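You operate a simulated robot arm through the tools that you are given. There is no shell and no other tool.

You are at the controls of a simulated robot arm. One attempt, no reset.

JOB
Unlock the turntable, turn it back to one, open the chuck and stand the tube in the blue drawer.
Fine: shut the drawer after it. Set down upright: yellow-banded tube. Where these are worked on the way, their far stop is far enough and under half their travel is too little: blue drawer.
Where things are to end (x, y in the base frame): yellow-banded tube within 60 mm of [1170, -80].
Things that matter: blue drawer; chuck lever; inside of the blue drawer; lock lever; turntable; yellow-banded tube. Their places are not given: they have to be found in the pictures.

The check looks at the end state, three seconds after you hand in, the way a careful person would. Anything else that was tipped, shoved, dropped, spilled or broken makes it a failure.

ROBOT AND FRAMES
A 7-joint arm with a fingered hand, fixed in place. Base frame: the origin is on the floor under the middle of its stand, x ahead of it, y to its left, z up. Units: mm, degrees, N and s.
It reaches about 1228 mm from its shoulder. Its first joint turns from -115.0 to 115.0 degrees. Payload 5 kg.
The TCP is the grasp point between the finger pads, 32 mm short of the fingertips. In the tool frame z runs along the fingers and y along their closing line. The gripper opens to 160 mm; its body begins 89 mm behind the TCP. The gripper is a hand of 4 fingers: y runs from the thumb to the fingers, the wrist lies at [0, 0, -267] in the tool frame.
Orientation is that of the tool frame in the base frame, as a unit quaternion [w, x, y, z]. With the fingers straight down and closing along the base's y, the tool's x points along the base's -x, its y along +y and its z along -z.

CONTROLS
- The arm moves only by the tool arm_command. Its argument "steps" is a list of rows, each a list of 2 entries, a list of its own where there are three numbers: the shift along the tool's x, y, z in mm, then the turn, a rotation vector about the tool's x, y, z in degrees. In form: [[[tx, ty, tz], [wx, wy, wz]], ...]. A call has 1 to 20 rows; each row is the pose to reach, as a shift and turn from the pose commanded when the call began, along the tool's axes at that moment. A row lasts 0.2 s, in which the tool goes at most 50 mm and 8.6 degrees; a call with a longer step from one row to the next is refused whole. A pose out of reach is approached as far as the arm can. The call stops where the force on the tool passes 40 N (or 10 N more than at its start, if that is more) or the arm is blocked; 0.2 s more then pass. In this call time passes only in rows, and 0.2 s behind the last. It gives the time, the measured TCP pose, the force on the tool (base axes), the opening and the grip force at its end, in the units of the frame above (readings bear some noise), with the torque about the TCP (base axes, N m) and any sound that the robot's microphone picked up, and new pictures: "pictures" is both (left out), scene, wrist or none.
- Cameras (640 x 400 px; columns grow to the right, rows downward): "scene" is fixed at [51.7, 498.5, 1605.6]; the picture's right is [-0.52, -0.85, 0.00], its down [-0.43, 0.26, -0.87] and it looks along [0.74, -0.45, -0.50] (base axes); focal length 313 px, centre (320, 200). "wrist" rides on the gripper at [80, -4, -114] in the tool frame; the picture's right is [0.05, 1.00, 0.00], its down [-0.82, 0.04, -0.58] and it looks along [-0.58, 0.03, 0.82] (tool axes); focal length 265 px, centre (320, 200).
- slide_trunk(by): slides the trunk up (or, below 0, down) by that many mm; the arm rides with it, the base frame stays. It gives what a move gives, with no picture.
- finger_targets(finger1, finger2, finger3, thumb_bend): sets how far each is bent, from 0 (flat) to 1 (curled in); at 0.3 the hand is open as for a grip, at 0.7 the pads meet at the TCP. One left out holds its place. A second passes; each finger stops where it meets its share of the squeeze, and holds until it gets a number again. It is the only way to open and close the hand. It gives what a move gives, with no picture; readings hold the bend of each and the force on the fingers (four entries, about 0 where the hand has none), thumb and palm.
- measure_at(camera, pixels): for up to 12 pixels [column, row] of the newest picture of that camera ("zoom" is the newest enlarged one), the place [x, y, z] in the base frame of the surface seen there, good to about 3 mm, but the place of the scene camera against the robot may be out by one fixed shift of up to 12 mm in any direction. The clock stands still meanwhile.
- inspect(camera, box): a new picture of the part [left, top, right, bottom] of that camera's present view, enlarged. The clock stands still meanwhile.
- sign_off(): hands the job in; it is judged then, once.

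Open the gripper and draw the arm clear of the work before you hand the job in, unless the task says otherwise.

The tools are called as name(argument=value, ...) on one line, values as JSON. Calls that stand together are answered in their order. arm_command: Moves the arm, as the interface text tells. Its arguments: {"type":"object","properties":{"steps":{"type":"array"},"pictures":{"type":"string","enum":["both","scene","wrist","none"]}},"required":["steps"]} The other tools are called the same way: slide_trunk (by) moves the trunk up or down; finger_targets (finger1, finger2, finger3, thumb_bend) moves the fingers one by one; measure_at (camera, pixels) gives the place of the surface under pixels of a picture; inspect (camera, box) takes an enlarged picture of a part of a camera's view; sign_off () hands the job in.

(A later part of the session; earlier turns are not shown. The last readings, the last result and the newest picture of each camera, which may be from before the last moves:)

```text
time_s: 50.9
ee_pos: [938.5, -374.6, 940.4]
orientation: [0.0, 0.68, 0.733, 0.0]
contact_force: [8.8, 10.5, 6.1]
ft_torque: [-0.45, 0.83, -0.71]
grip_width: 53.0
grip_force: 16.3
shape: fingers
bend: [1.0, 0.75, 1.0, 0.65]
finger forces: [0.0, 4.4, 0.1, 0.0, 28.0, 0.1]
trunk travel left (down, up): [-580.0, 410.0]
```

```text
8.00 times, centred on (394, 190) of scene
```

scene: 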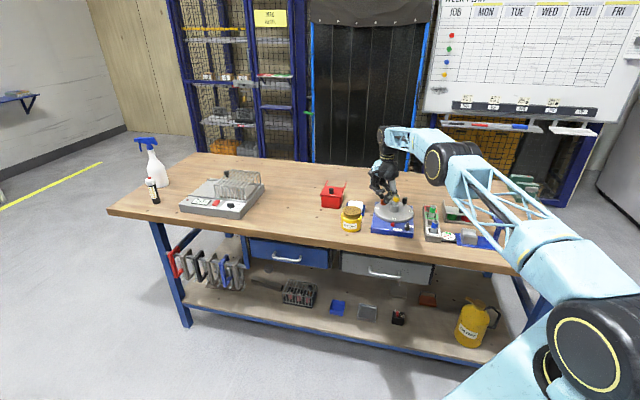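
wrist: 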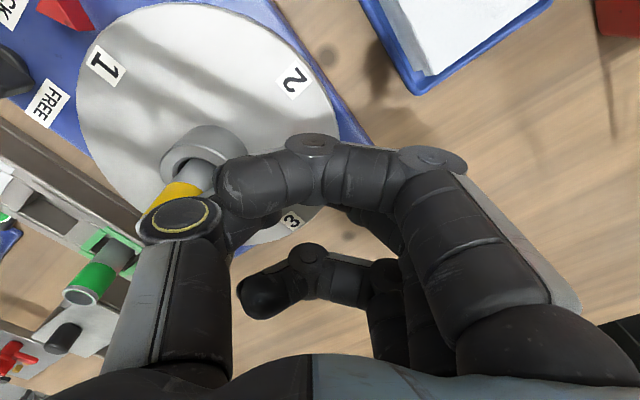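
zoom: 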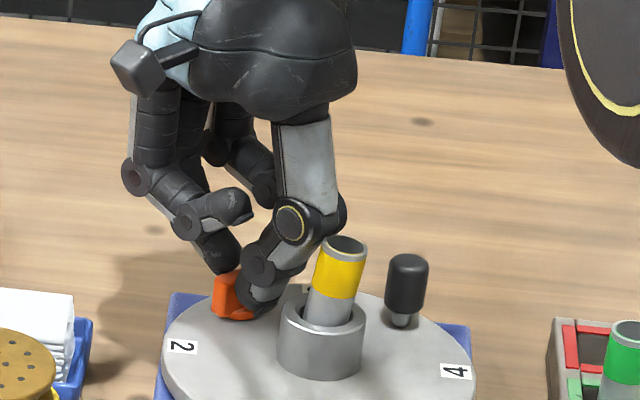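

The thumb touched and tilted the tube (the chuck is already loose). I back off by the same 22° at once.

arm_command(steps=[[[-0.8, 0.4, 0], [0, 0, 6]], [[-1.5, 1.0, 0], [0, 0, 12]], [[-2.1, 1.7, 0], [0, 0, 18]], [[-2.4, 2.2, 0], [0, 0, 22]]], pictures="both")

inspect(camera="scene", box=[366, 165, 422, 215])

```text
time_s: 51.9
ee_pos: [939.4, -380.7, 942.1]
orientation: [0.0, 0.81, 0.587, -0.001]
contact_force: [2.1, -2.2, 8.7]
ft_torque: [-0.04, -0.02, 0.05]
grip_width: 52.8
grip_force: 8.3
shape: fingers
bend: [1.0, 0.76, 1.0, 0.65]
finger forces: [0.0, 11.8, 0.0, 0.0, 5.1, 0.0]
trunk travel left (down, up): [-580.0, 410.0]
```

scene: 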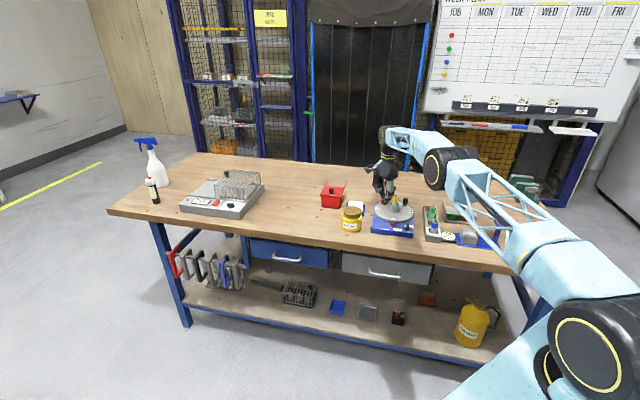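
wrist: 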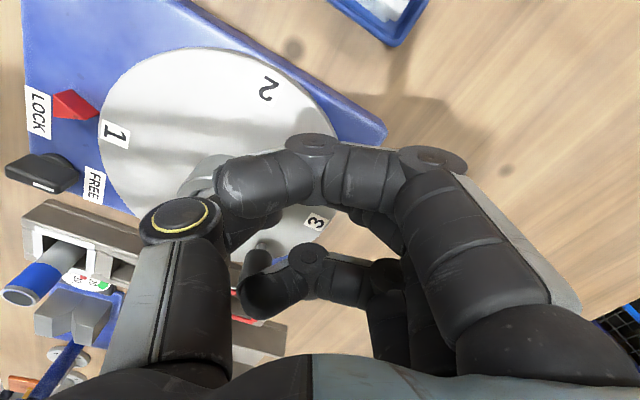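

```text
8.00 times, centred on (394, 190) of scene
```

zoom: 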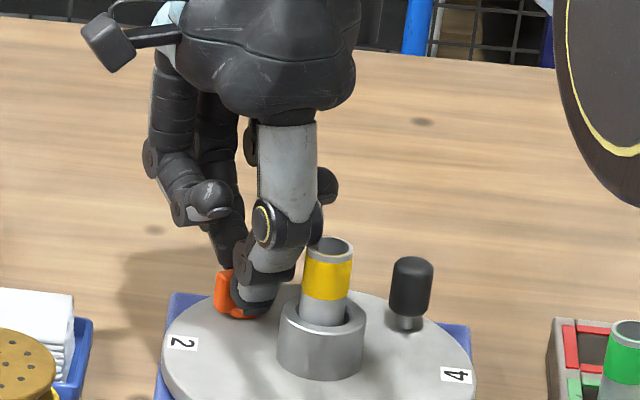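

The tube is back upright in the chuck and clearly loose now. I open only finger 2 (away from the tube) and lift straight up, then will finish the lever after the tube is out.

finger_targets(finger2=0.6)

arm_command(steps=[[[0, 0, -15], [0, 0, 0]], [[0, 0, -40], [0, 0, 0]], [[0, 0, -80], [0, 0, 0]], [[0, 0, -120], [0, 0, 0]]], pictures="both")

inspect(camera="scene", box=[365, 185, 421, 240])

```text
time_s: 52.9
ee_pos: [940.4, -379.8, 939.5]
orientation: [-0.001, 0.808, 0.589, 0.0]
contact_force: [-4.9, 1.4, -1.9]
ft_torque: [0.02, 0.08, -0.02]
grip_width: 52.8
grip_force: 3.0
shape: fingers
bend: [1.0, 0.6, 1.0, 0.66]
finger forces: [0.0, 0.0, 0.0, 0.0, 4.4, 0.0]
trunk travel left (down, up): [-580.0, 410.0]
```

```text
time_s: 53.9
ee_pos: [939.3, -378.8, 1057.9]
orientation: [0.001, 0.808, 0.589, 0.0]
contact_force: [0.5, -0.1, -0.3]
ft_torque: [0.01, 0.0, -0.04]
grip_width: 52.0
grip_force: 0.1
shape: fingers
bend: [1.0, 0.6, 1.0, 0.67]
finger forces: [0.0, 0.0, 0.1, 0.0, 0.1, 0.0]
trunk travel left (down, up): [-580.0, 410.0]
```

scene: 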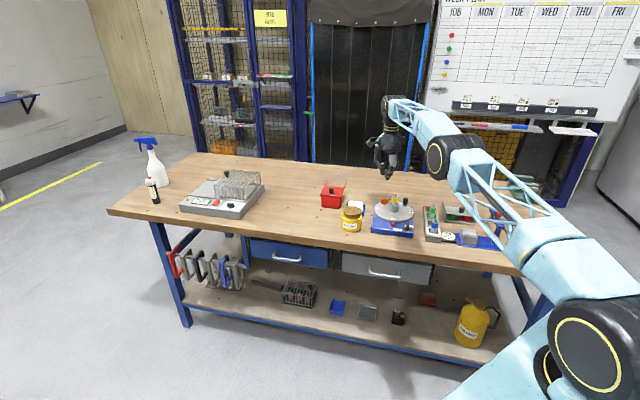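
wrist: 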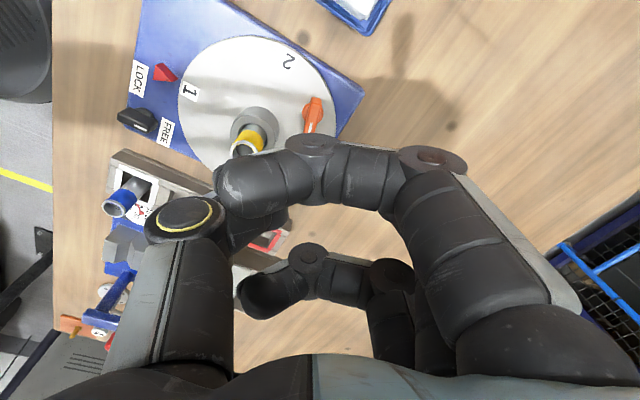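

```text
7.27 times, centred on (393, 212) of scene
```

zoom: 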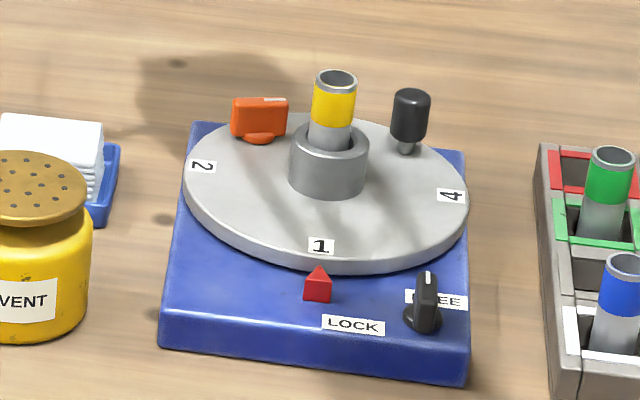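

The lever is now about 60° open and mark 1 still at the pointer. Next I open the drawer: I raise the hand and carry it to in front of the bench at about (800,200,1180), turning tool x to 45°.

arm_command(steps=[[[0, 0, -41], [0, 0, 0]], [[0, 0, -82], [0, 0, 0]], [[0, 0, -122], [0, 0, 0]], [[39, -24, -122], [0, 0, 2]], [[78, -48, -122], [0, 0, 4]], [[117, -71, -122], [0, 0, 6]], [[156, -95, -122], [0, 0, 8]], [[196, -119, -122], [0, 0, 10]], [[235, -143, -122], [0, 0, 12]], [[274, -167, -122], [0, 0, 14]], [[313, -190, -122], [0, 0, 16]], [[352, -214, -122], [0, 0, 18]], [[391, -238, -122], [0, 0, 20]], [[430, -262, -122], [0, 0, 22]], [[470, -286, -122], [0, 0, 24]], [[508, -309, -122], [0, 0, 27]]], pictures="scene")

slide_trunk(by=-210)

finger_targets(finger1=0.55, finger2=0.55, finger3=0.55, thumb_bend=0.55)

```text
time_s: 57.3
ee_pos: [802.0, 198.9, 1183.4]
orientation: [0.0, 0.923, 0.384, -0.001]
contact_force: [0.2, 0.3, 0.5]
ft_torque: [-0.07, 0.0, -0.01]
grip_width: 51.6
grip_force: 0.0
shape: fingers
bend: [1.0, 0.6, 1.0, 0.67]
finger forces: [0.0, 0.1, 0.1, 0.1, 0.0, 0.1]
out of reach, approached as far as the arm can: row 1, 2, 3
trunk travel left (down, up): [-580.0, 410.0]
```

scene: 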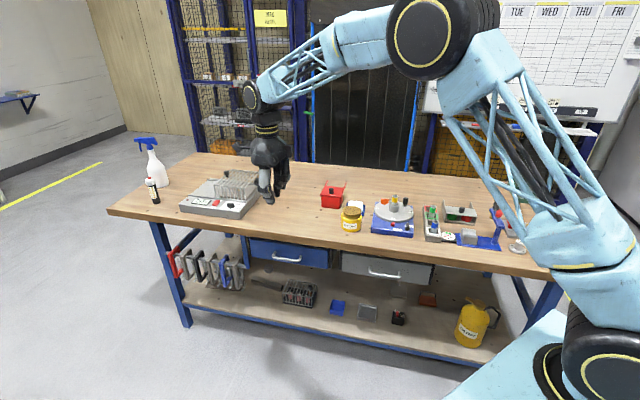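

```text
time_s: 59.5
ee_pos: [802.9, 197.6, 972.9]
orientation: [0.0, 0.924, 0.383, 0.001]
contact_force: [0.7, -1.0, 0.7]
ft_torque: [0.02, -0.01, 0.02]
grip_width: 52.1
grip_force: 0.0
shape: fingers
bend: [1.0, 0.6, 1.0, 0.67]
finger forces: [0.0, 0.0, 0.1, 0.0, 0.1, 0.1]
trunk travel left (down, up): [-370.0, 620.0]
```

```text
time_s: 60.5
ee_pos: [802.3, 197.7, 972.6]
orientation: [0.0, 0.923, 0.384, 0.0]
contact_force: [0.4, 0.1, -0.3]
ft_torque: [-0.01, -0.04, -0.01]
grip_width: 70.9
grip_force: 0.1
shape: fingers
bend: [0.55, 0.55, 0.55, 0.55]
finger forces: [0.1, 0.0, 0.1, 0.1, 0.1, 0.0]
trunk travel left (down, up): [-370.0, 620.0]
```

The hand is in front of the bench at (802,198,973). I tilt it by -90° about tool x so the fingers point horizontally at the drawer, ending about 180 mm in front of the handle.

arm_command(steps=[[[5.6, 4.8, 23], [-8.2, 0, 0]], [[11.2, 9.6, 46], [-16.4, 0, 0]], [[16.8, 14.5, 70], [-24.6, 0, 0]], [[22.4, 19.3, 93], [-32.8, 0, 0]], [[28, 24, 116], [-41, 0, 0]], [[33.5, 29, 139], [-49.2, 0, 0]], [[39, 33.7, 162], [-57.4, 0, 0]], [[44.7, 38.5, 185], [-65.6, 0, 0]], [[50.3, 43.4, 209], [-73.8, 0, 0]], [[56, 48, 232], [-82, 0, 0]], [[61.5, 53, 255], [-90, 0, 0]]], pictures="both")

```text
time_s: 63.1
ee_pos: [894.8, 240.3, 781.7]
orientation: [0.619, 0.682, 0.242, 0.304]
contact_force: [0.6, 0.3, -0.2]
ft_torque: [-0.01, -0.03, 0.01]
grip_width: 72.0
grip_force: 0.0
shape: fingers
bend: [0.55, 0.55, 0.55, 0.55]
finger forces: [0.1, 0.0, 0.0, 0.1, 0.1, 0.0]
trunk travel left (down, up): [-370.0, 620.0]
stopped in row 11: the arm was blocked; the commanded pose is now the measured one
```

scene: 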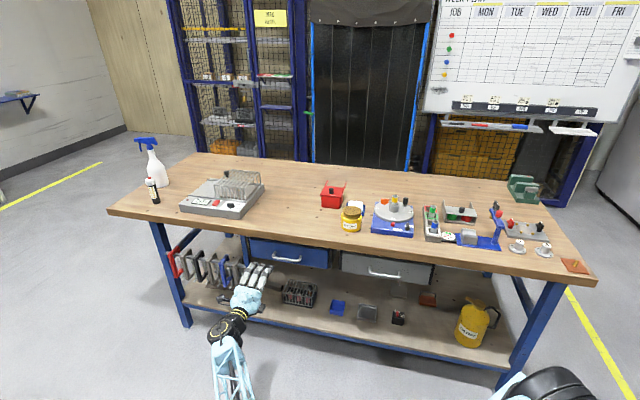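
wrist: 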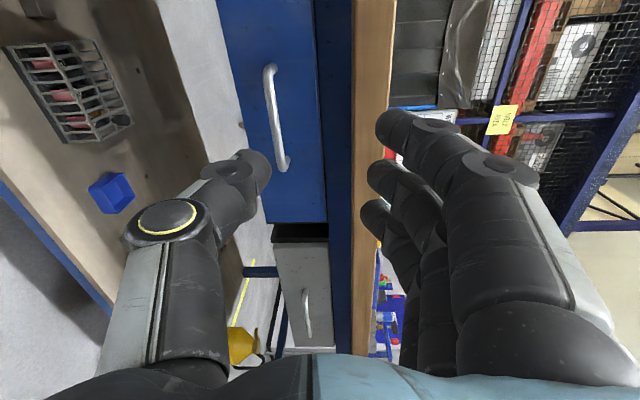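

The arm got blocked (probably a joint limit) near its goal, with the hand level at (895,240,782). The wrist camera sees the blue drawer's handle at (270,70)–(283,170); I measure it now.

inspect(camera="wrist", box=[200, 0, 380, 240])

measure_at(camera="wrist", pixels=[[269, 75], [273, 120], [281, 165], [300, 120], [240, 60], [310, 60], [270, 215], [322, 215], [335, 100], [365, 100], [345, 180], [255, 100]])

```text
1.67 times, centred on (290, 120) of wrist
```

zoom: 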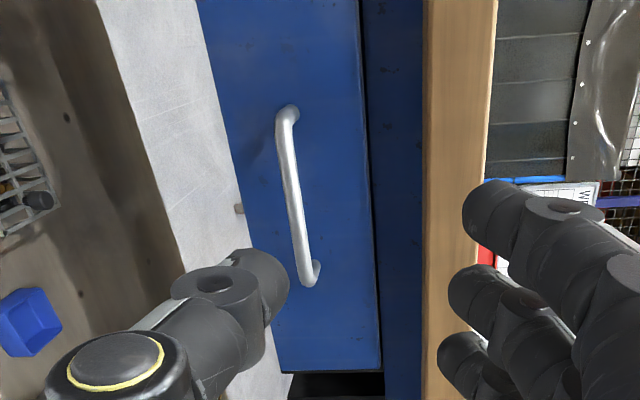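

```text
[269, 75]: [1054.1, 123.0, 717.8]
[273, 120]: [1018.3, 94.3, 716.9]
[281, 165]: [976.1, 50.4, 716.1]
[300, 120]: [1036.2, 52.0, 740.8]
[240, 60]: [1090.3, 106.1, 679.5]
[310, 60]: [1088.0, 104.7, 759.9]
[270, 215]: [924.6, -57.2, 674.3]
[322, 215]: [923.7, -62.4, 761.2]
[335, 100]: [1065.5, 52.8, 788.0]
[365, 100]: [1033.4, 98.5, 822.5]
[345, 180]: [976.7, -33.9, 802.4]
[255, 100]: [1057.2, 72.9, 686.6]
```

The handle bar centre is about (1017,84,717) with the drawer front plane 36 mm behind it. I look at where the forearm/elbow is to see why it was blocked.

inspect(camera="scene", box=[150, 240, 640, 400])

measure_at(camera="scene", pixels=[[228, 340], [228, 360], [225, 375], [222, 392], [240, 320], [248, 300], [540, 385], [570, 385], [510, 390], [232, 395]])

```text
1.31 times, centred on (395, 320) of scene
```

zoom: 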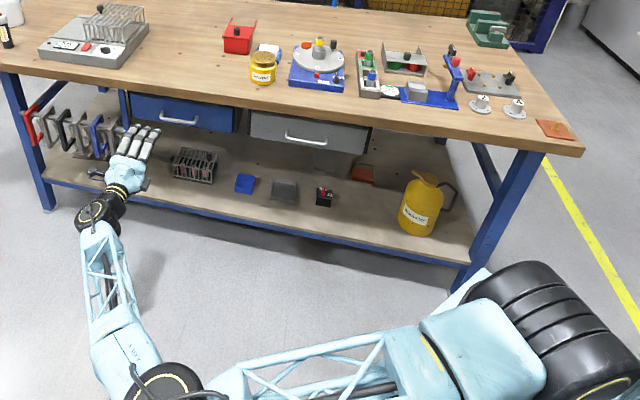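

```text
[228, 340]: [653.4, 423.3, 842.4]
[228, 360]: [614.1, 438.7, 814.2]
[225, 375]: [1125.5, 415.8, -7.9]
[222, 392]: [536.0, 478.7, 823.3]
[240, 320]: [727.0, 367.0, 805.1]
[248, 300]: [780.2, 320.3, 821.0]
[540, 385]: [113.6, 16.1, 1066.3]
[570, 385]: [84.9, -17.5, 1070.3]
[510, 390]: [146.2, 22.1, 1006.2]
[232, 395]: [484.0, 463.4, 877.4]
```

The elbow is out to the left and the forearm points well at the bench, so moving toward the handle should relax the arm. I move to 60 mm in front of the bar at (975,126,717), levelling the hand.

arm_command(steps=[[[-5, -9, 23], [-0.4, 0, -1.1]], [[-11, -18, 46], [-0.9, 0, -2.2]], [[-16, -27, 70], [-1.3, 0, -3.3]], [[-21, -37, 93], [-1.8, 0, -4.4]], [[-27, -46, 116], [-2.2, 0, -5.5]], [[-32, -55, 140], [-2.7, 0, -6.6]]], pictures="both")

```text
time_s: 64.3
ee_pos: [931.5, 323.3, 811.1]
orientation: [0.584, 0.669, 0.279, 0.365]
contact_force: [0.4, 0.5, -0.1]
ft_torque: [0.01, -0.04, 0.05]
grip_width: 71.8
grip_force: 0.0
shape: fingers
bend: [0.55, 0.55, 0.55, 0.55]
finger forces: [0.1, 0.1, 0.0, 0.0, 0.1, 0.1]
trunk travel left (down, up): [-370.0, 620.0]
stopped in row 5: the arm was blocked; the commanded pose is now the measured one
```

scene: 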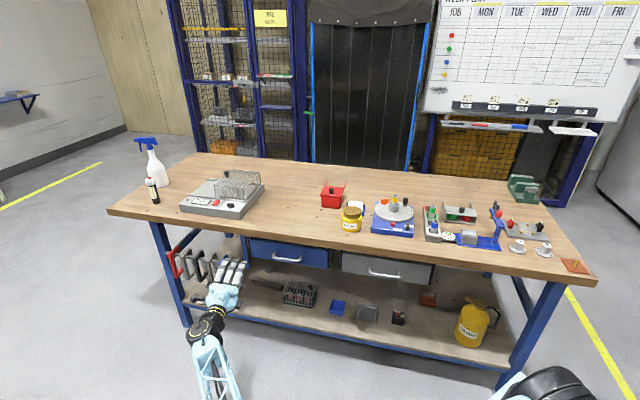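
wrist: 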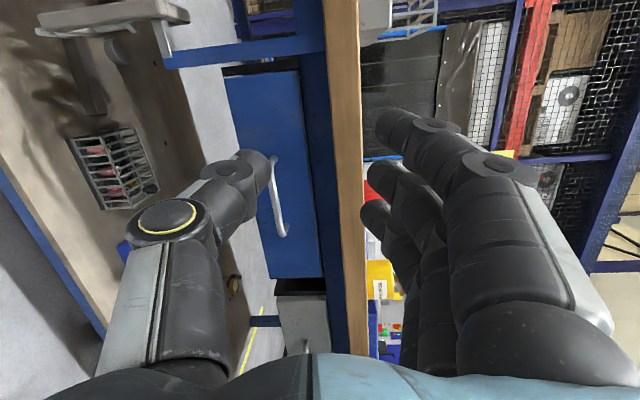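

The IK strayed: with thumb down the last joint seems to be at its limit. I go back to a vertical hand at about (800,250,1000) and will use the thumb-up orientation instead.

arm_command(steps=[[[-9, 19, -7], [8, 0, 0]], [[-19, 37, -13], [16, 0, 0]], [[-28, 56, -20], [24, 0, 0]], [[-38, 75, -27], [32, 0, 0]], [[-47, 93, -34], [40, 0, 0]], [[-56, 112, -40], [48, 0, 0]], [[-66, 130, -47], [56, 0, 0]], [[-75, 149, -54], [64, 0, 0]], [[-85, 168, -60], [72, 0, 0]], [[-94, 186, -67], [80, 0, 0]], [[-103, 205, -74], [87, 0, 0]]], pictures="scene")

```text
time_s: 66.7
ee_pos: [798.5, 251.2, 997.5]
orientation: [-0.036, 0.888, 0.454, 0.07]
contact_force: [-0.7, 1.1, -0.5]
ft_torque: [0.01, 0.0, 0.0]
grip_width: 71.9
grip_force: 0.1
shape: fingers
bend: [0.55, 0.55, 0.55, 0.55]
finger forces: [0.0, 0.0, 0.0, 0.1, 0.0, 0.1]
trunk travel left (down, up): [-370.0, 620.0]
```

scene: 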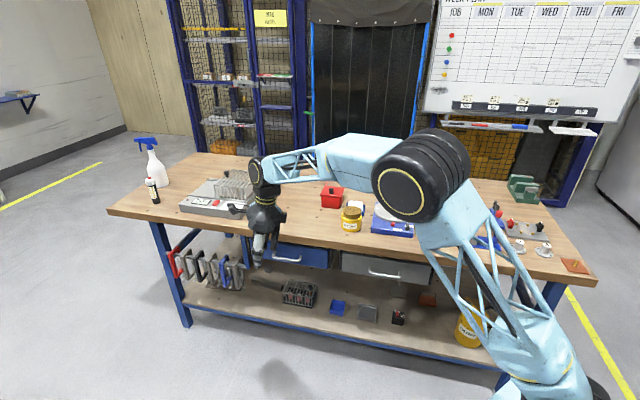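

Back in a vertical pose. I level it, then turn the hand 171° about its axis so that tool x points to 225° (thumb will end up on top).

arm_command(steps=[[[0, 0, 0], [0, -4.5, 0]], [[0, 0, 0], [0, -9, 0]]], pictures="none")

arm_command(steps=[[[0, 0, 0], [0, 0, -8.5]], [[0, 0, 0], [0, 0, -17]], [[0, 0, 0], [0, 0, -25.5]], [[0, 0, 0], [0, 0, -34]], [[0, 0, 0], [0, 0, -42.5]], [[0, 0, 0], [0, 0, -51]], [[0, 0, 0], [0, 0, -59.5]], [[0, 0, 0], [0, 0, -68]], [[0, 0, 0], [0, 0, -76.5]], [[0, 0, 0], [0, 0, -85]], [[0, 0, 0], [0, 0, -93.5]], [[0, 0, 0], [0, 0, -102]], [[0, 0, 0], [0, 0, -110.5]], [[0, 0, 0], [0, 0, -119]], [[0, 0, 0], [0, 0, -127.5]], [[0, 0, 0], [0, 0, -136]], [[0, 0, 0], [0, 0, -144.5]], [[0, 0, 0], [0, 0, -153]], [[0, 0, 0], [0, 0, -161.5]], [[0, 0, 0], [0, 0, -170]]], pictures="scene")

```text
time_s: 67.3
ee_pos: [800.7, 250.7, 996.5]
orientation: [0.0, 0.89, 0.456, 0.0]
contact_force: [0.0, 0.2, -0.1]
ft_torque: [-0.01, -0.02, 0.01]
grip_width: 71.9
grip_force: 0.0
shape: fingers
bend: [0.55, 0.55, 0.55, 0.55]
finger forces: [0.0, 0.0, 0.1, 0.0, 0.0, 0.0]
trunk travel left (down, up): [-370.0, 620.0]
```

```text
time_s: 71.5
ee_pos: [801.1, 249.9, 997.1]
orientation: [0.0, -0.378, 0.926, -0.001]
contact_force: [0.0, 0.2, -0.4]
ft_torque: [-0.02, 0.01, -0.02]
grip_width: 71.8
grip_force: 0.0
shape: fingers
bend: [0.55, 0.55, 0.55, 0.55]
finger forces: [0.0, 0.1, 0.0, 0.0, 0.0, 0.0]
trunk travel left (down, up): [-370.0, 620.0]
```

scene: 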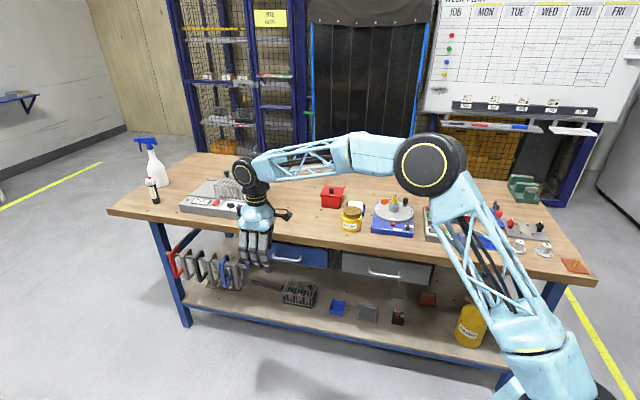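

Tool x is now at 224°. I tilt the hand +90° about tool x while moving to 60 mm in front of the handle bar, thumb on top.

arm_command(steps=[[[-3.4, -19, 25.5], [8.2, 0, 0]], [[-6.8, -38, 51], [16.4, 0, 0]], [[-10.2, -57, 76], [24.6, 0, 0]], [[-13.7, -76, 102], [32.8, 0, 0]], [[-17, -96, 127], [41, 0, 0]], [[-20.5, -115, 153], [49.2, 0, 0]], [[-24, -134, 178], [57.4, 0, 0]], [[-27.3, -153, 204], [65.6, 0, 0]], [[-30.7, -172, 229], [73.8, 0, 0]], [[-34.2, -191, 255], [82, 0, 0]], [[-37.6, -210, 280], [90, 0, 0]]], pictures="both")

```text
time_s: 73.9
ee_pos: [976.3, 127.7, 718.1]
orientation: [-0.268, 0.265, -0.653, 0.657]
contact_force: [-0.8, -0.4, 1.1]
ft_torque: [0.11, 0.12, 0.07]
grip_width: 71.9
grip_force: 0.0
shape: fingers
bend: [0.55, 0.55, 0.55, 0.55]
finger forces: [0.0, 0.0, 0.0, 0.1, 0.0, 0.0]
trunk travel left (down, up): [-370.0, 620.0]
```

scene: 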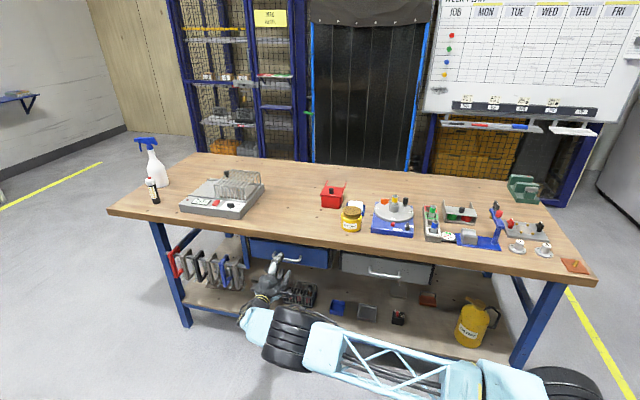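
wrist: 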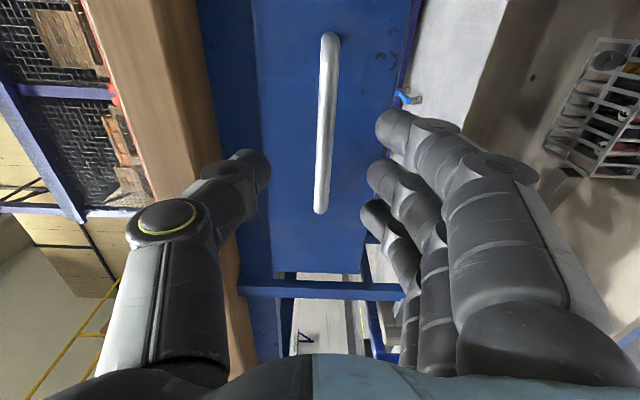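

That worked: the hand is level, thumb on top, and the handle is centred between thumb and fingers at (325,120). I measure the bar again from here.

measure_at(camera="wrist", pixels=[[330, 45], [328, 80], [325, 120], [322, 160], [320, 200], [300, 120], [350, 120], [335, 36], [318, 211], [270, 150], [380, 80], [230, 100]])

```text
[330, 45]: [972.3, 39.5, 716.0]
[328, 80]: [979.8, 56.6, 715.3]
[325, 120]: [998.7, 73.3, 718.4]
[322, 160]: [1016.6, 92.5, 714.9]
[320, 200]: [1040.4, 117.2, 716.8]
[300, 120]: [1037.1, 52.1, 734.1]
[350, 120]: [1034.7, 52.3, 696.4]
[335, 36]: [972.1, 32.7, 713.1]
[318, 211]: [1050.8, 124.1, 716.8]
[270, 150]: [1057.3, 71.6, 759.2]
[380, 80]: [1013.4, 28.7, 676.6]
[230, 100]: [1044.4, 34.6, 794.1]
```

The bar runs (972,36)–(1051,124) at z≈716, centre (1010.5,79.5). I advance 55 mm and centre along the bar, so the pads straddle it.

arm_command(steps=[[[5, 1, 20], [0, 0, 0]], [[10, 2, 38], [0, 0, 0]], [[10, 2, 48], [0, 0, 0]], [[10, 2, 54], [0, 0, 0]]], pictures="both")

inspect(camera="wrist", box=[200, 20, 440, 240])

```text
time_s: 74.9
ee_pos: [1005.0, 81.1, 716.3]
orientation: [-0.266, 0.266, -0.654, 0.656]
contact_force: [0.7, 0.0, 0.1]
ft_torque: [0.04, -0.01, -0.01]
grip_width: 71.3
grip_force: 0.1
shape: fingers
bend: [0.55, 0.55, 0.55, 0.55]
finger forces: [0.1, 0.1, 0.0, 0.1, 0.0, 0.0]
trunk travel left (down, up): [-370.0, 620.0]
```

scene: 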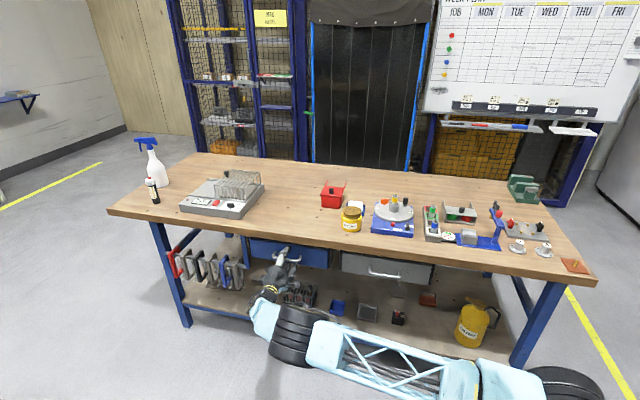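
wrist: 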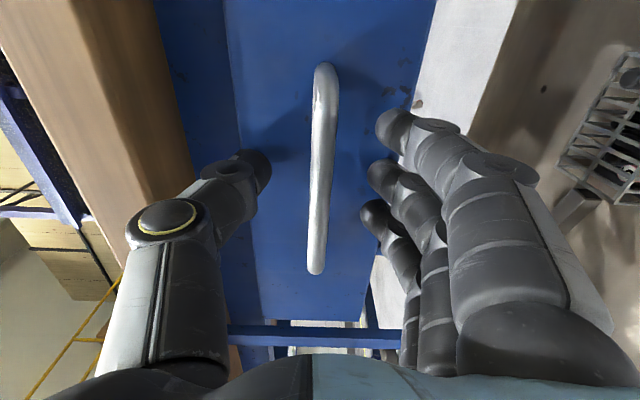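

```text
1.82 times, centred on (320, 130) of wrist
```

zoom: 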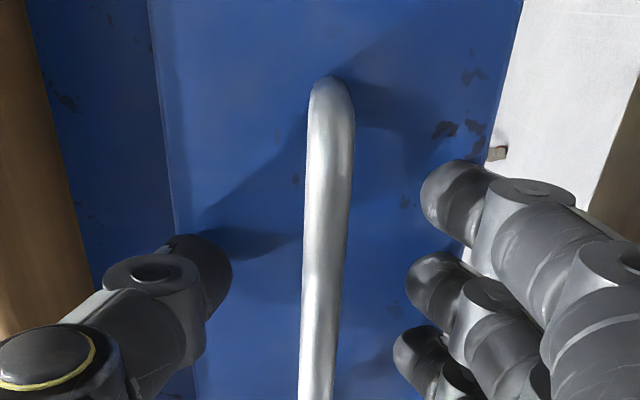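

The TCP is about 5 mm in front of the bar centre with thumb above and fingers below. I close all fingers around the bar.

finger_targets(finger1=0.66, finger2=0.66, finger3=0.66, thumb_bend=0.66)

finger_targets(finger1=0.76, finger2=0.76, finger3=0.76, thumb_bend=0.74)

inspect(camera="wrist", box=[200, 20, 440, 240])

```text
time_s: 75.9
ee_pos: [1004.7, 81.6, 716.7]
orientation: [-0.266, 0.266, -0.655, 0.655]
contact_force: [-1.0, -0.1, 0.8]
ft_torque: [0.01, -0.01, 0.02]
grip_width: 34.5
grip_force: 0.0
shape: fingers
bend: [0.66, 0.66, 0.66, 0.66]
finger forces: [0.0, 0.0, 0.0, 0.0, 0.1, 0.2]
trunk travel left (down, up): [-370.0, 620.0]
```

```text
time_s: 76.9
ee_pos: [1005.3, 81.3, 716.4]
orientation: [-0.266, 0.266, -0.654, 0.656]
contact_force: [-1.7, -0.3, -2.6]
ft_torque: [-0.03, -0.04, -0.03]
grip_width: 17.0
grip_force: 1.1
shape: fingers
bend: [0.75, 0.74, 0.76, 0.73]
finger forces: [1.6, 0.0, 1.1, 0.0, 0.0, 0.0]
trunk travel left (down, up): [-370.0, 620.0]
```

```text
1.82 times, centred on (320, 130) of wrist
```

zoom: 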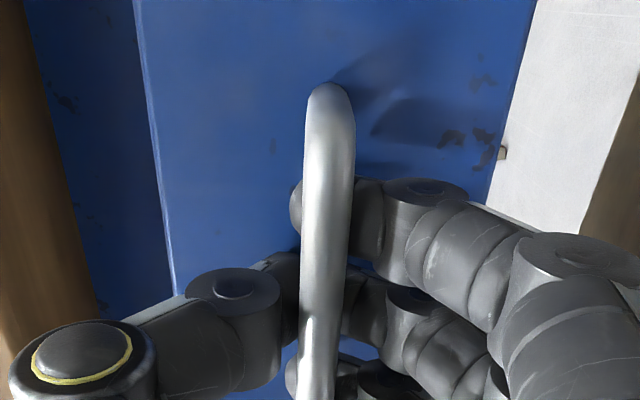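

The fingertips are closed behind the bar. I pull straight back along -tool z, first 60 mm.

arm_command(steps=[[[0, 0, -15], [0, 0, 0]], [[0, 0, -30], [0, 0, 0]], [[0, 0, -45], [0, 0, 0]], [[0, 0, -60], [0, 0, 0]]], pictures="both")

```text
time_s: 77.9
ee_pos: [963.5, 123.9, 716.1]
orientation: [-0.266, 0.266, -0.655, 0.656]
contact_force: [-0.6, 1.3, -2.5]
ft_torque: [-0.02, -0.05, 0.06]
grip_width: 17.1
grip_force: 1.4
shape: fingers
bend: [0.75, 0.74, 0.75, 0.73]
finger forces: [1.7, 0.0, 1.4, 0.0, 0.1, 0.0]
trunk travel left (down, up): [-370.0, 620.0]
```

scene: 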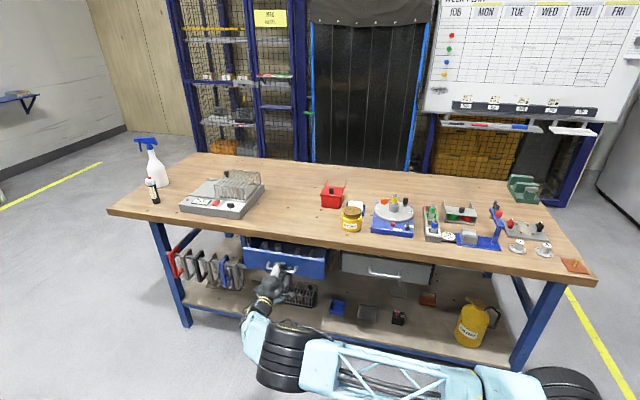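
wrist: 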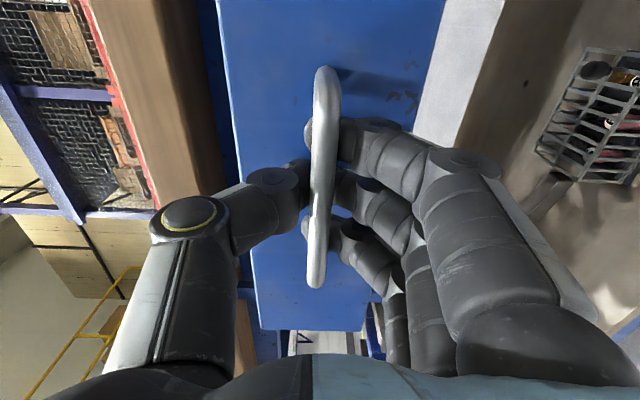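

The drawer slides out with little force. I continue pulling 200 mm more in steps, the force stop guarding the end of travel.

arm_command(steps=[[[0, 0, -18], [0, 0, 0]], [[0, 0, -36], [0, 0, 0]], [[0, 0, -54], [0, 0, 0]], [[0, 0, -72], [0, 0, 0]], [[0, 0, -90], [0, 0, 0]], [[0, 0, -108], [0, 0, 0]], [[0, 0, -126], [0, 0, 0]], [[0, 0, -144], [0, 0, 0]], [[0, 0, -160], [0, 0, 0]], [[0, 0, -175], [0, 0, 0]], [[0, 0, -190], [0, 0, 0]]], pictures="both")

```text
time_s: 80.3
ee_pos: [831.9, 259.4, 714.6]
orientation: [-0.266, 0.266, -0.655, 0.656]
contact_force: [-2.9, -0.8, 0.0]
ft_torque: [-0.04, -0.08, 0.03]
grip_width: 17.3
grip_force: 1.1
shape: fingers
bend: [0.75, 0.74, 0.75, 0.73]
finger forces: [1.6, 0.0, 1.2, 0.1, 0.1, 0.1]
trunk travel left (down, up): [-370.0, 620.0]
```

scene: 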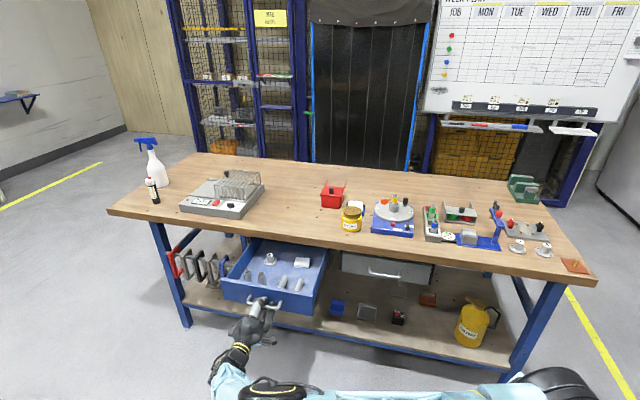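
wrist: 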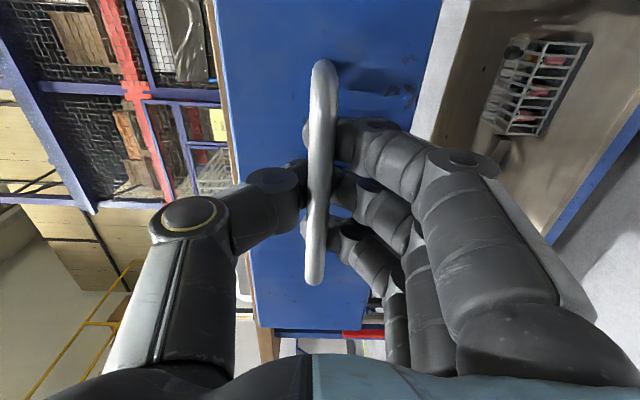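

The drawer is out about 245 mm and I see items inside around (270–310, 255–290). I enlarge the view of the inside.

inspect(camera="scene", box=[210, 230, 340, 320])

measure_at(camera="zoom", pixels=[[240, 180], [300, 120], [295, 160], [270, 215], [370, 270], [450, 285], [190, 200], [455, 165], [350, 150], [400, 180], [330, 200], [230, 145]])

```text
4.44 times, centred on (275, 275) of scene
```

zoom: 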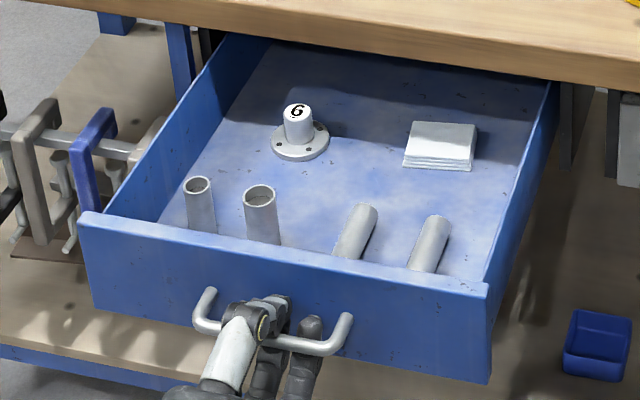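

```text
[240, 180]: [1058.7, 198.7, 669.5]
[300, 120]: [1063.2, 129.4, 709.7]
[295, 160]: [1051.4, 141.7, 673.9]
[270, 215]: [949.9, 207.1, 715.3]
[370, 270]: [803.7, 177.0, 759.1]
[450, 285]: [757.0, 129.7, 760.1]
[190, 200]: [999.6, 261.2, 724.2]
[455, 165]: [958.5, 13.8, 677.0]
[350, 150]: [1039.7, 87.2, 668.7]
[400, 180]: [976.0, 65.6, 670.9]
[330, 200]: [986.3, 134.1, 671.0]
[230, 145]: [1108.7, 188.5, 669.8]
```

The drawer holds two standing tubes, two lying tubes, a "6" weight and a paper stack; the free middle is where the tube must go. I pull gently further to gain clearance from the bench edge.

arm_command(steps=[[[0, 0, -6], [0, 0, 0]], [[0, 0, -12], [0, 0, 0]], [[0, 0, -18], [0, 0, 0]], [[0, 0, -24], [0, 0, 0]], [[0, 0, -30], [0, 0, 0]], [[0, 0, -36], [0, 0, 0]], [[0, 0, -42], [0, 0, 0]], [[0, 0, -48], [0, 0, 0]], [[0, 0, -54], [0, 0, 0]], [[0, 0, -60], [0, 0, 0]]], pictures="both")

inspect(camera="scene", box=[200, 230, 330, 320])

```text
time_s: 82.5
ee_pos: [788.6, 301.9, 716.7]
orientation: [-0.266, 0.266, -0.655, 0.655]
contact_force: [-2.0, -0.8, -0.2]
ft_torque: [-0.05, -0.09, 0.01]
grip_width: 17.4
grip_force: 1.1
shape: fingers
bend: [0.75, 0.74, 0.75, 0.73]
finger forces: [1.6, 0.1, 1.2, 0.0, 0.0, 0.0]
trunk travel left (down, up): [-370.0, 620.0]
```

scene: 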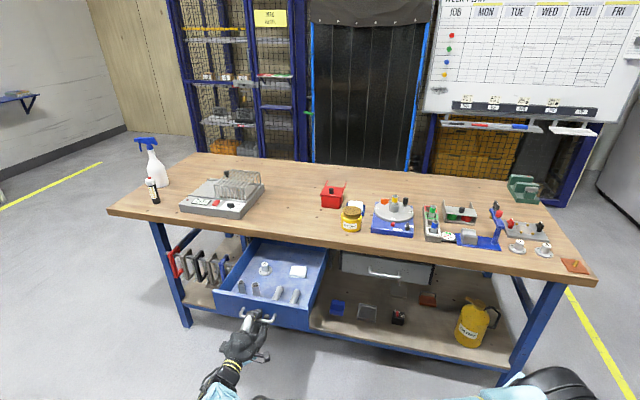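
wrist: 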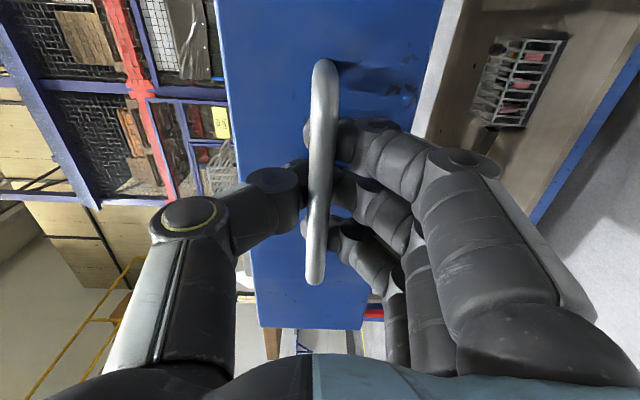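

```text
4.44 times, centred on (265, 275) of scene
```

zoom: 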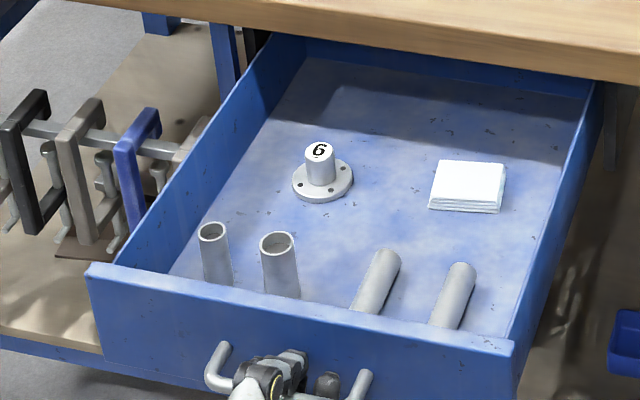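

The drawer is now ~309 mm open; the target in the open drawer is about (951,138), 86 mm clear of the bench edge. I measure items around it.

measure_at(camera="zoom", pixels=[[320, 150], [322, 195], [352, 180], [295, 185], [440, 185], [432, 205], [385, 255], [378, 280], [462, 268], [213, 232], [277, 240], [390, 210]])

measure_at(camera="zoom", pixels=[[360, 220], [350, 230], [375, 200], [330, 240], [305, 300], [355, 305], [435, 320], [505, 330], [130, 275], [510, 345], [590, 100], [300, 50]])

```text
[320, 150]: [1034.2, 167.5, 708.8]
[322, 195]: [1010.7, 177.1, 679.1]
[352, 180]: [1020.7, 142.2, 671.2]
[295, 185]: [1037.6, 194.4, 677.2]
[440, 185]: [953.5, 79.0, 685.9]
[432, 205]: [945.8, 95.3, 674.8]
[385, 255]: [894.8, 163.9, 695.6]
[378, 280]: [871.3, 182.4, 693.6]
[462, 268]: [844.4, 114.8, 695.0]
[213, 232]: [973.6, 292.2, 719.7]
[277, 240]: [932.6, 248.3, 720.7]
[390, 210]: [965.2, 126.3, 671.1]
```

```text
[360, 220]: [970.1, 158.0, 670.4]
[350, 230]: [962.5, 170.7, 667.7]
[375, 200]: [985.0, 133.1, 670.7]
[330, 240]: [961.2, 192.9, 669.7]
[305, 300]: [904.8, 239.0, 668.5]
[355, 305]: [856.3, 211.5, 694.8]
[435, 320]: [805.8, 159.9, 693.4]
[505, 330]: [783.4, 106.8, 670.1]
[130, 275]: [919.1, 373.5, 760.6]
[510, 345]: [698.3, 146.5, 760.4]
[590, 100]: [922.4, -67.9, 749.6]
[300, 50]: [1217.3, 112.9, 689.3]
```

The spot (955,136) in the open drawer is free: weight flange, paper and lying tubes are all ≥40 mm away. I release the handle and back off 80 mm.

finger_targets(finger1=0.5, finger2=0.5, finger3=0.5, thumb_bend=0.5)

arm_command(steps=[[[0, 0, -20], [0, 0, 0]], [[0, 0, -50], [0, 0, 0]], [[0, 0, -80], [0, 0, 0]]], pictures="both")

```text
time_s: 83.5
ee_pos: [789.2, 301.4, 715.7]
orientation: [-0.266, 0.266, -0.655, 0.655]
contact_force: [0.0, -0.9, 0.0]
ft_torque: [0.02, -0.03, -0.02]
grip_width: 90.7
grip_force: 0.1
shape: fingers
bend: [0.5, 0.5, 0.5, 0.5]
finger forces: [0.0, 0.0, 0.0, 0.1, 0.0, 0.0]
trunk travel left (down, up): [-370.0, 620.0]
```

```text
time_s: 84.3
ee_pos: [733.7, 359.4, 715.0]
orientation: [-0.267, 0.265, -0.655, 0.655]
contact_force: [0.0, -0.6, 0.2]
ft_torque: [0.03, -0.02, 0.01]
grip_width: 90.4
grip_force: 0.1
shape: fingers
bend: [0.5, 0.5, 0.5, 0.5]
finger forces: [0.0, 0.1, 0.1, 0.0, 0.0, 0.0]
trunk travel left (down, up): [-370.0, 620.0]
```

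scene: 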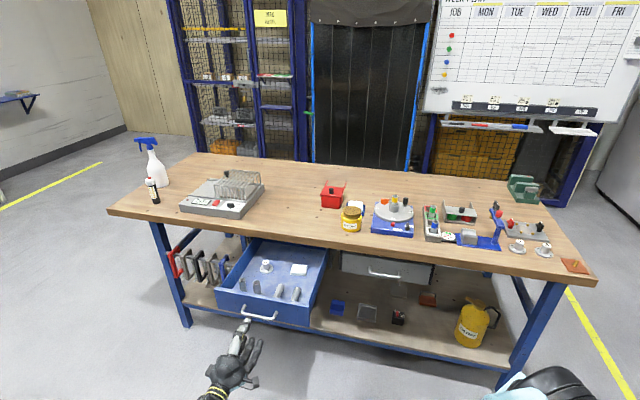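
wrist: 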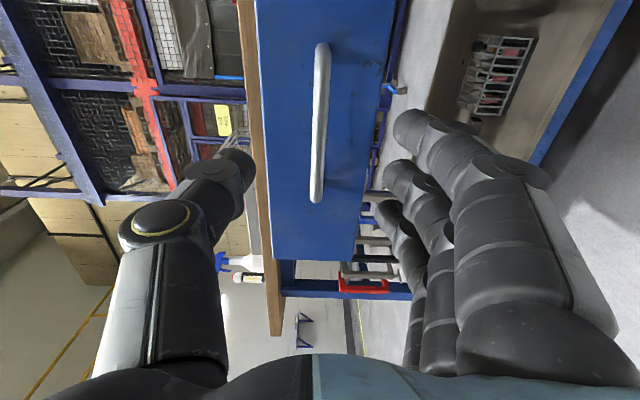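

The hand is clear of the handle. I rise to about z 1060 while pitching the hand back to vertical.

arm_command(steps=[[[2.7, -31, 6], [-8.2, 0, 0]], [[5.4, -63, 12], [-16.4, 0, 0]], [[8, -94, 18], [-24.6, 0, 0]], [[10.8, -125, 24.5], [-32.8, 0, 0]], [[13.5, -157, 30.7], [-41, 0, 0]], [[16, -188, 36.8], [-49.2, 0, 0]], [[18.9, -220, 43], [-57.4, 0, 0]], [[21.6, -251, 49], [-65.6, 0, 0]], [[24.3, -282, 55], [-73.8, 0, 0]], [[27, -314, 61], [-82, 0, 0]], [[29.7, -345, 67.5], [-90, 0, 0]]], pictures="scene")

```text
time_s: 86.7
ee_pos: [756.9, 291.2, 1061.1]
orientation: [0.001, -0.377, 0.926, 0.0]
contact_force: [0.1, 0.6, 0.6]
ft_torque: [-0.02, -0.02, 0.01]
grip_width: 91.0
grip_force: 0.1
shape: fingers
bend: [0.5, 0.5, 0.5, 0.5]
finger forces: [0.0, 0.0, 0.0, 0.0, 0.1, 0.0]
trunk travel left (down, up): [-370.0, 620.0]
```

scene: 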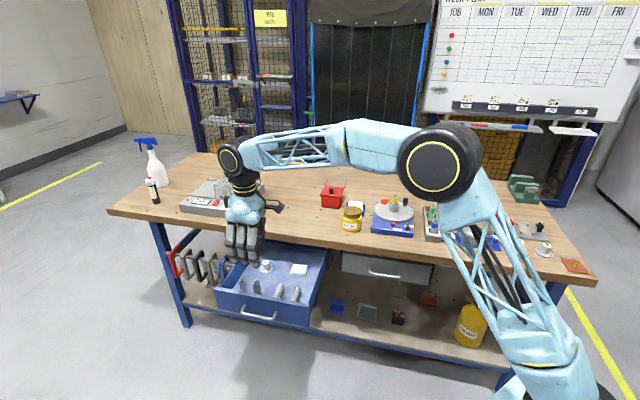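

Vertical again at (757,291,1061). I raise the trunk 150 mm for a better arm posture, then travel to above the tube.

slide_trunk(by=150)

```text
time_s: 88.5
ee_pos: [757.2, 291.4, 1209.2]
orientation: [0.001, -0.376, 0.927, 0.0]
contact_force: [0.5, -0.1, -0.6]
ft_torque: [0.0, 0.03, 0.0]
grip_width: 91.0
grip_force: 0.1
shape: fingers
bend: [0.5, 0.5, 0.5, 0.5]
finger forces: [0.0, 0.0, 0.0, 0.1, 0.0, 0.0]
trunk travel left (down, up): [-520.0, 470.0]
```

I travel over the bench to above the tube at about (869,-381,1080).

arm_command(steps=[[[22.9, -33, 0], [0, 0, 0]], [[45.7, -66, 0], [0, 0, 0]], [[68.6, -99, 0], [0, 0, 0]], [[91.5, -132, 0], [0, 0, 0]], [[114.4, -165, 0], [0, 0, 0]], [[137.2, -198, 0], [0, 0, 0]], [[160, -231, 0], [0, 0, 0]], [[183, -264, 0], [0, 0, 0]], [[205.8, -297, 0], [0, 0, 0]], [[228.7, -330, 0], [0, 0, 0]], [[251.6, -363, 0], [0, 0, 0]], [[274.4, -396, 21], [0, 0, 0]], [[297.3, -429, 43], [0, 0, 0]], [[320.2, -462, 64], [0, 0, 0]], [[343, -495, 86], [0, 0, 0]], [[366, -528, 107], [0, 0, 0]], [[388.8, -560.6, 129], [0, 0, 0]]], pictures="both")

inspect(camera="wrist", box=[230, 20, 410, 180])

inspect(camera="scene", box=[365, 185, 421, 240])

```text
time_s: 92.0
ee_pos: [869.3, -382.2, 1082.8]
orientation: [0.0, -0.376, 0.927, -0.001]
contact_force: [-0.7, -0.4, 1.5]
ft_torque: [0.05, 0.02, 0.01]
grip_width: 91.1
grip_force: 0.2
shape: fingers
bend: [0.5, 0.5, 0.5, 0.5]
finger forces: [0.0, 0.0, 0.0, 0.1, 0.0, 0.0]
trunk travel left (down, up): [-520.0, 470.0]
```

scene: 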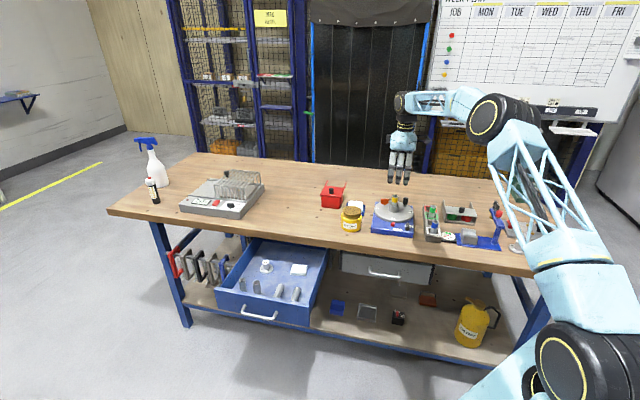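
wrist: 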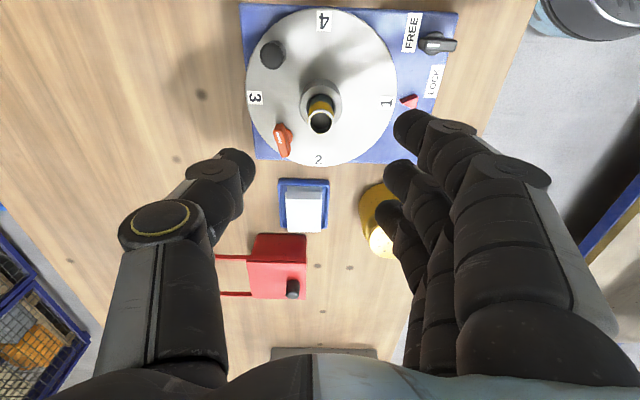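

```text
2.50 times, centred on (320, 100) of wrist
```

zoom: 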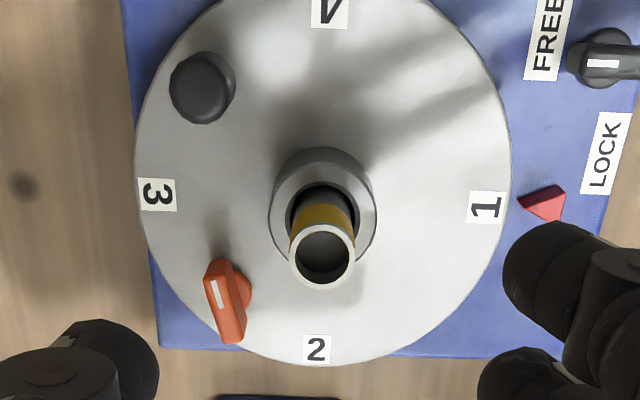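

```text
7.27 times, centred on (393, 212) of scene
```

zoom: 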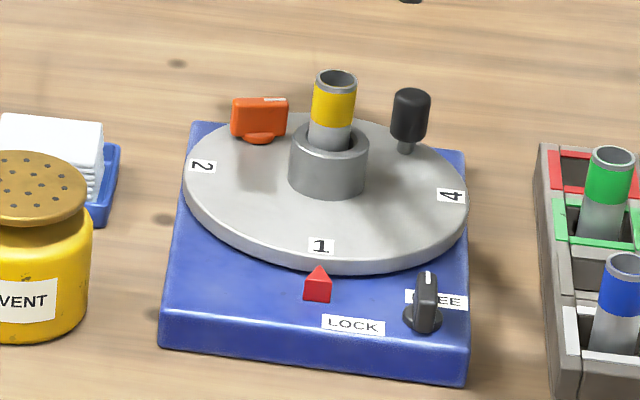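

The tube stands in the chuck bore, its rim at zoom (322,255). I measure rim points on a fresh wrist zoom.

inspect(camera="wrist", box=[280, 60, 370, 140])

measure_at(camera="zoom", pixels=[[283, 360], [283, 270], [225, 315], [342, 315], [232, 350], [335, 350], [283, 366], [240, 285], [325, 285], [190, 180], [375, 180], [283, 110]])

```text
5.00 times, centred on (325, 100) of wrist
```

zoom: 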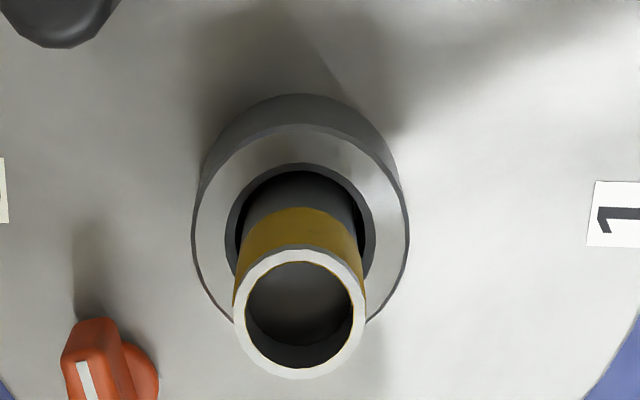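

```text
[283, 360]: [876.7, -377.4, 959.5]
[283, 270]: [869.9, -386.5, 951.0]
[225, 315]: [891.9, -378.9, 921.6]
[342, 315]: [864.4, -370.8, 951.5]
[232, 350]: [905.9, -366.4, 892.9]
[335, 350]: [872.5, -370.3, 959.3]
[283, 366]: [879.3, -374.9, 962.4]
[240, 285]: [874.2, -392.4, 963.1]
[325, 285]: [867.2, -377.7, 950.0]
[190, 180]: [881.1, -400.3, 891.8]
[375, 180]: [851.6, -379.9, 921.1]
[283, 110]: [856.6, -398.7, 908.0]
```

I measure four points on the white rim ring itself: (240,315), (359,315), (300,372), (300,255).

measure_at(camera="zoom", pixels=[[240, 315], [359, 315], [300, 371], [300, 256], [258, 358], [342, 358], [258, 272], [342, 272], [245, 240], [355, 240], [300, 225], [300, 150]])

```text
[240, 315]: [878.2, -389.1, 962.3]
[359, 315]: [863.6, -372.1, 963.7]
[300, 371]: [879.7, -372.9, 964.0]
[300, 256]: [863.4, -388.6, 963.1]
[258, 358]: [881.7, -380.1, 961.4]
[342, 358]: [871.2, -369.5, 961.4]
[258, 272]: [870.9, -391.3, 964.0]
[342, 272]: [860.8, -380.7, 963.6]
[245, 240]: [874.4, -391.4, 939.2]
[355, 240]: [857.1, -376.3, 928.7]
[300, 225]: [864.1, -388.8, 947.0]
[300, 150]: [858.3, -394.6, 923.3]
```

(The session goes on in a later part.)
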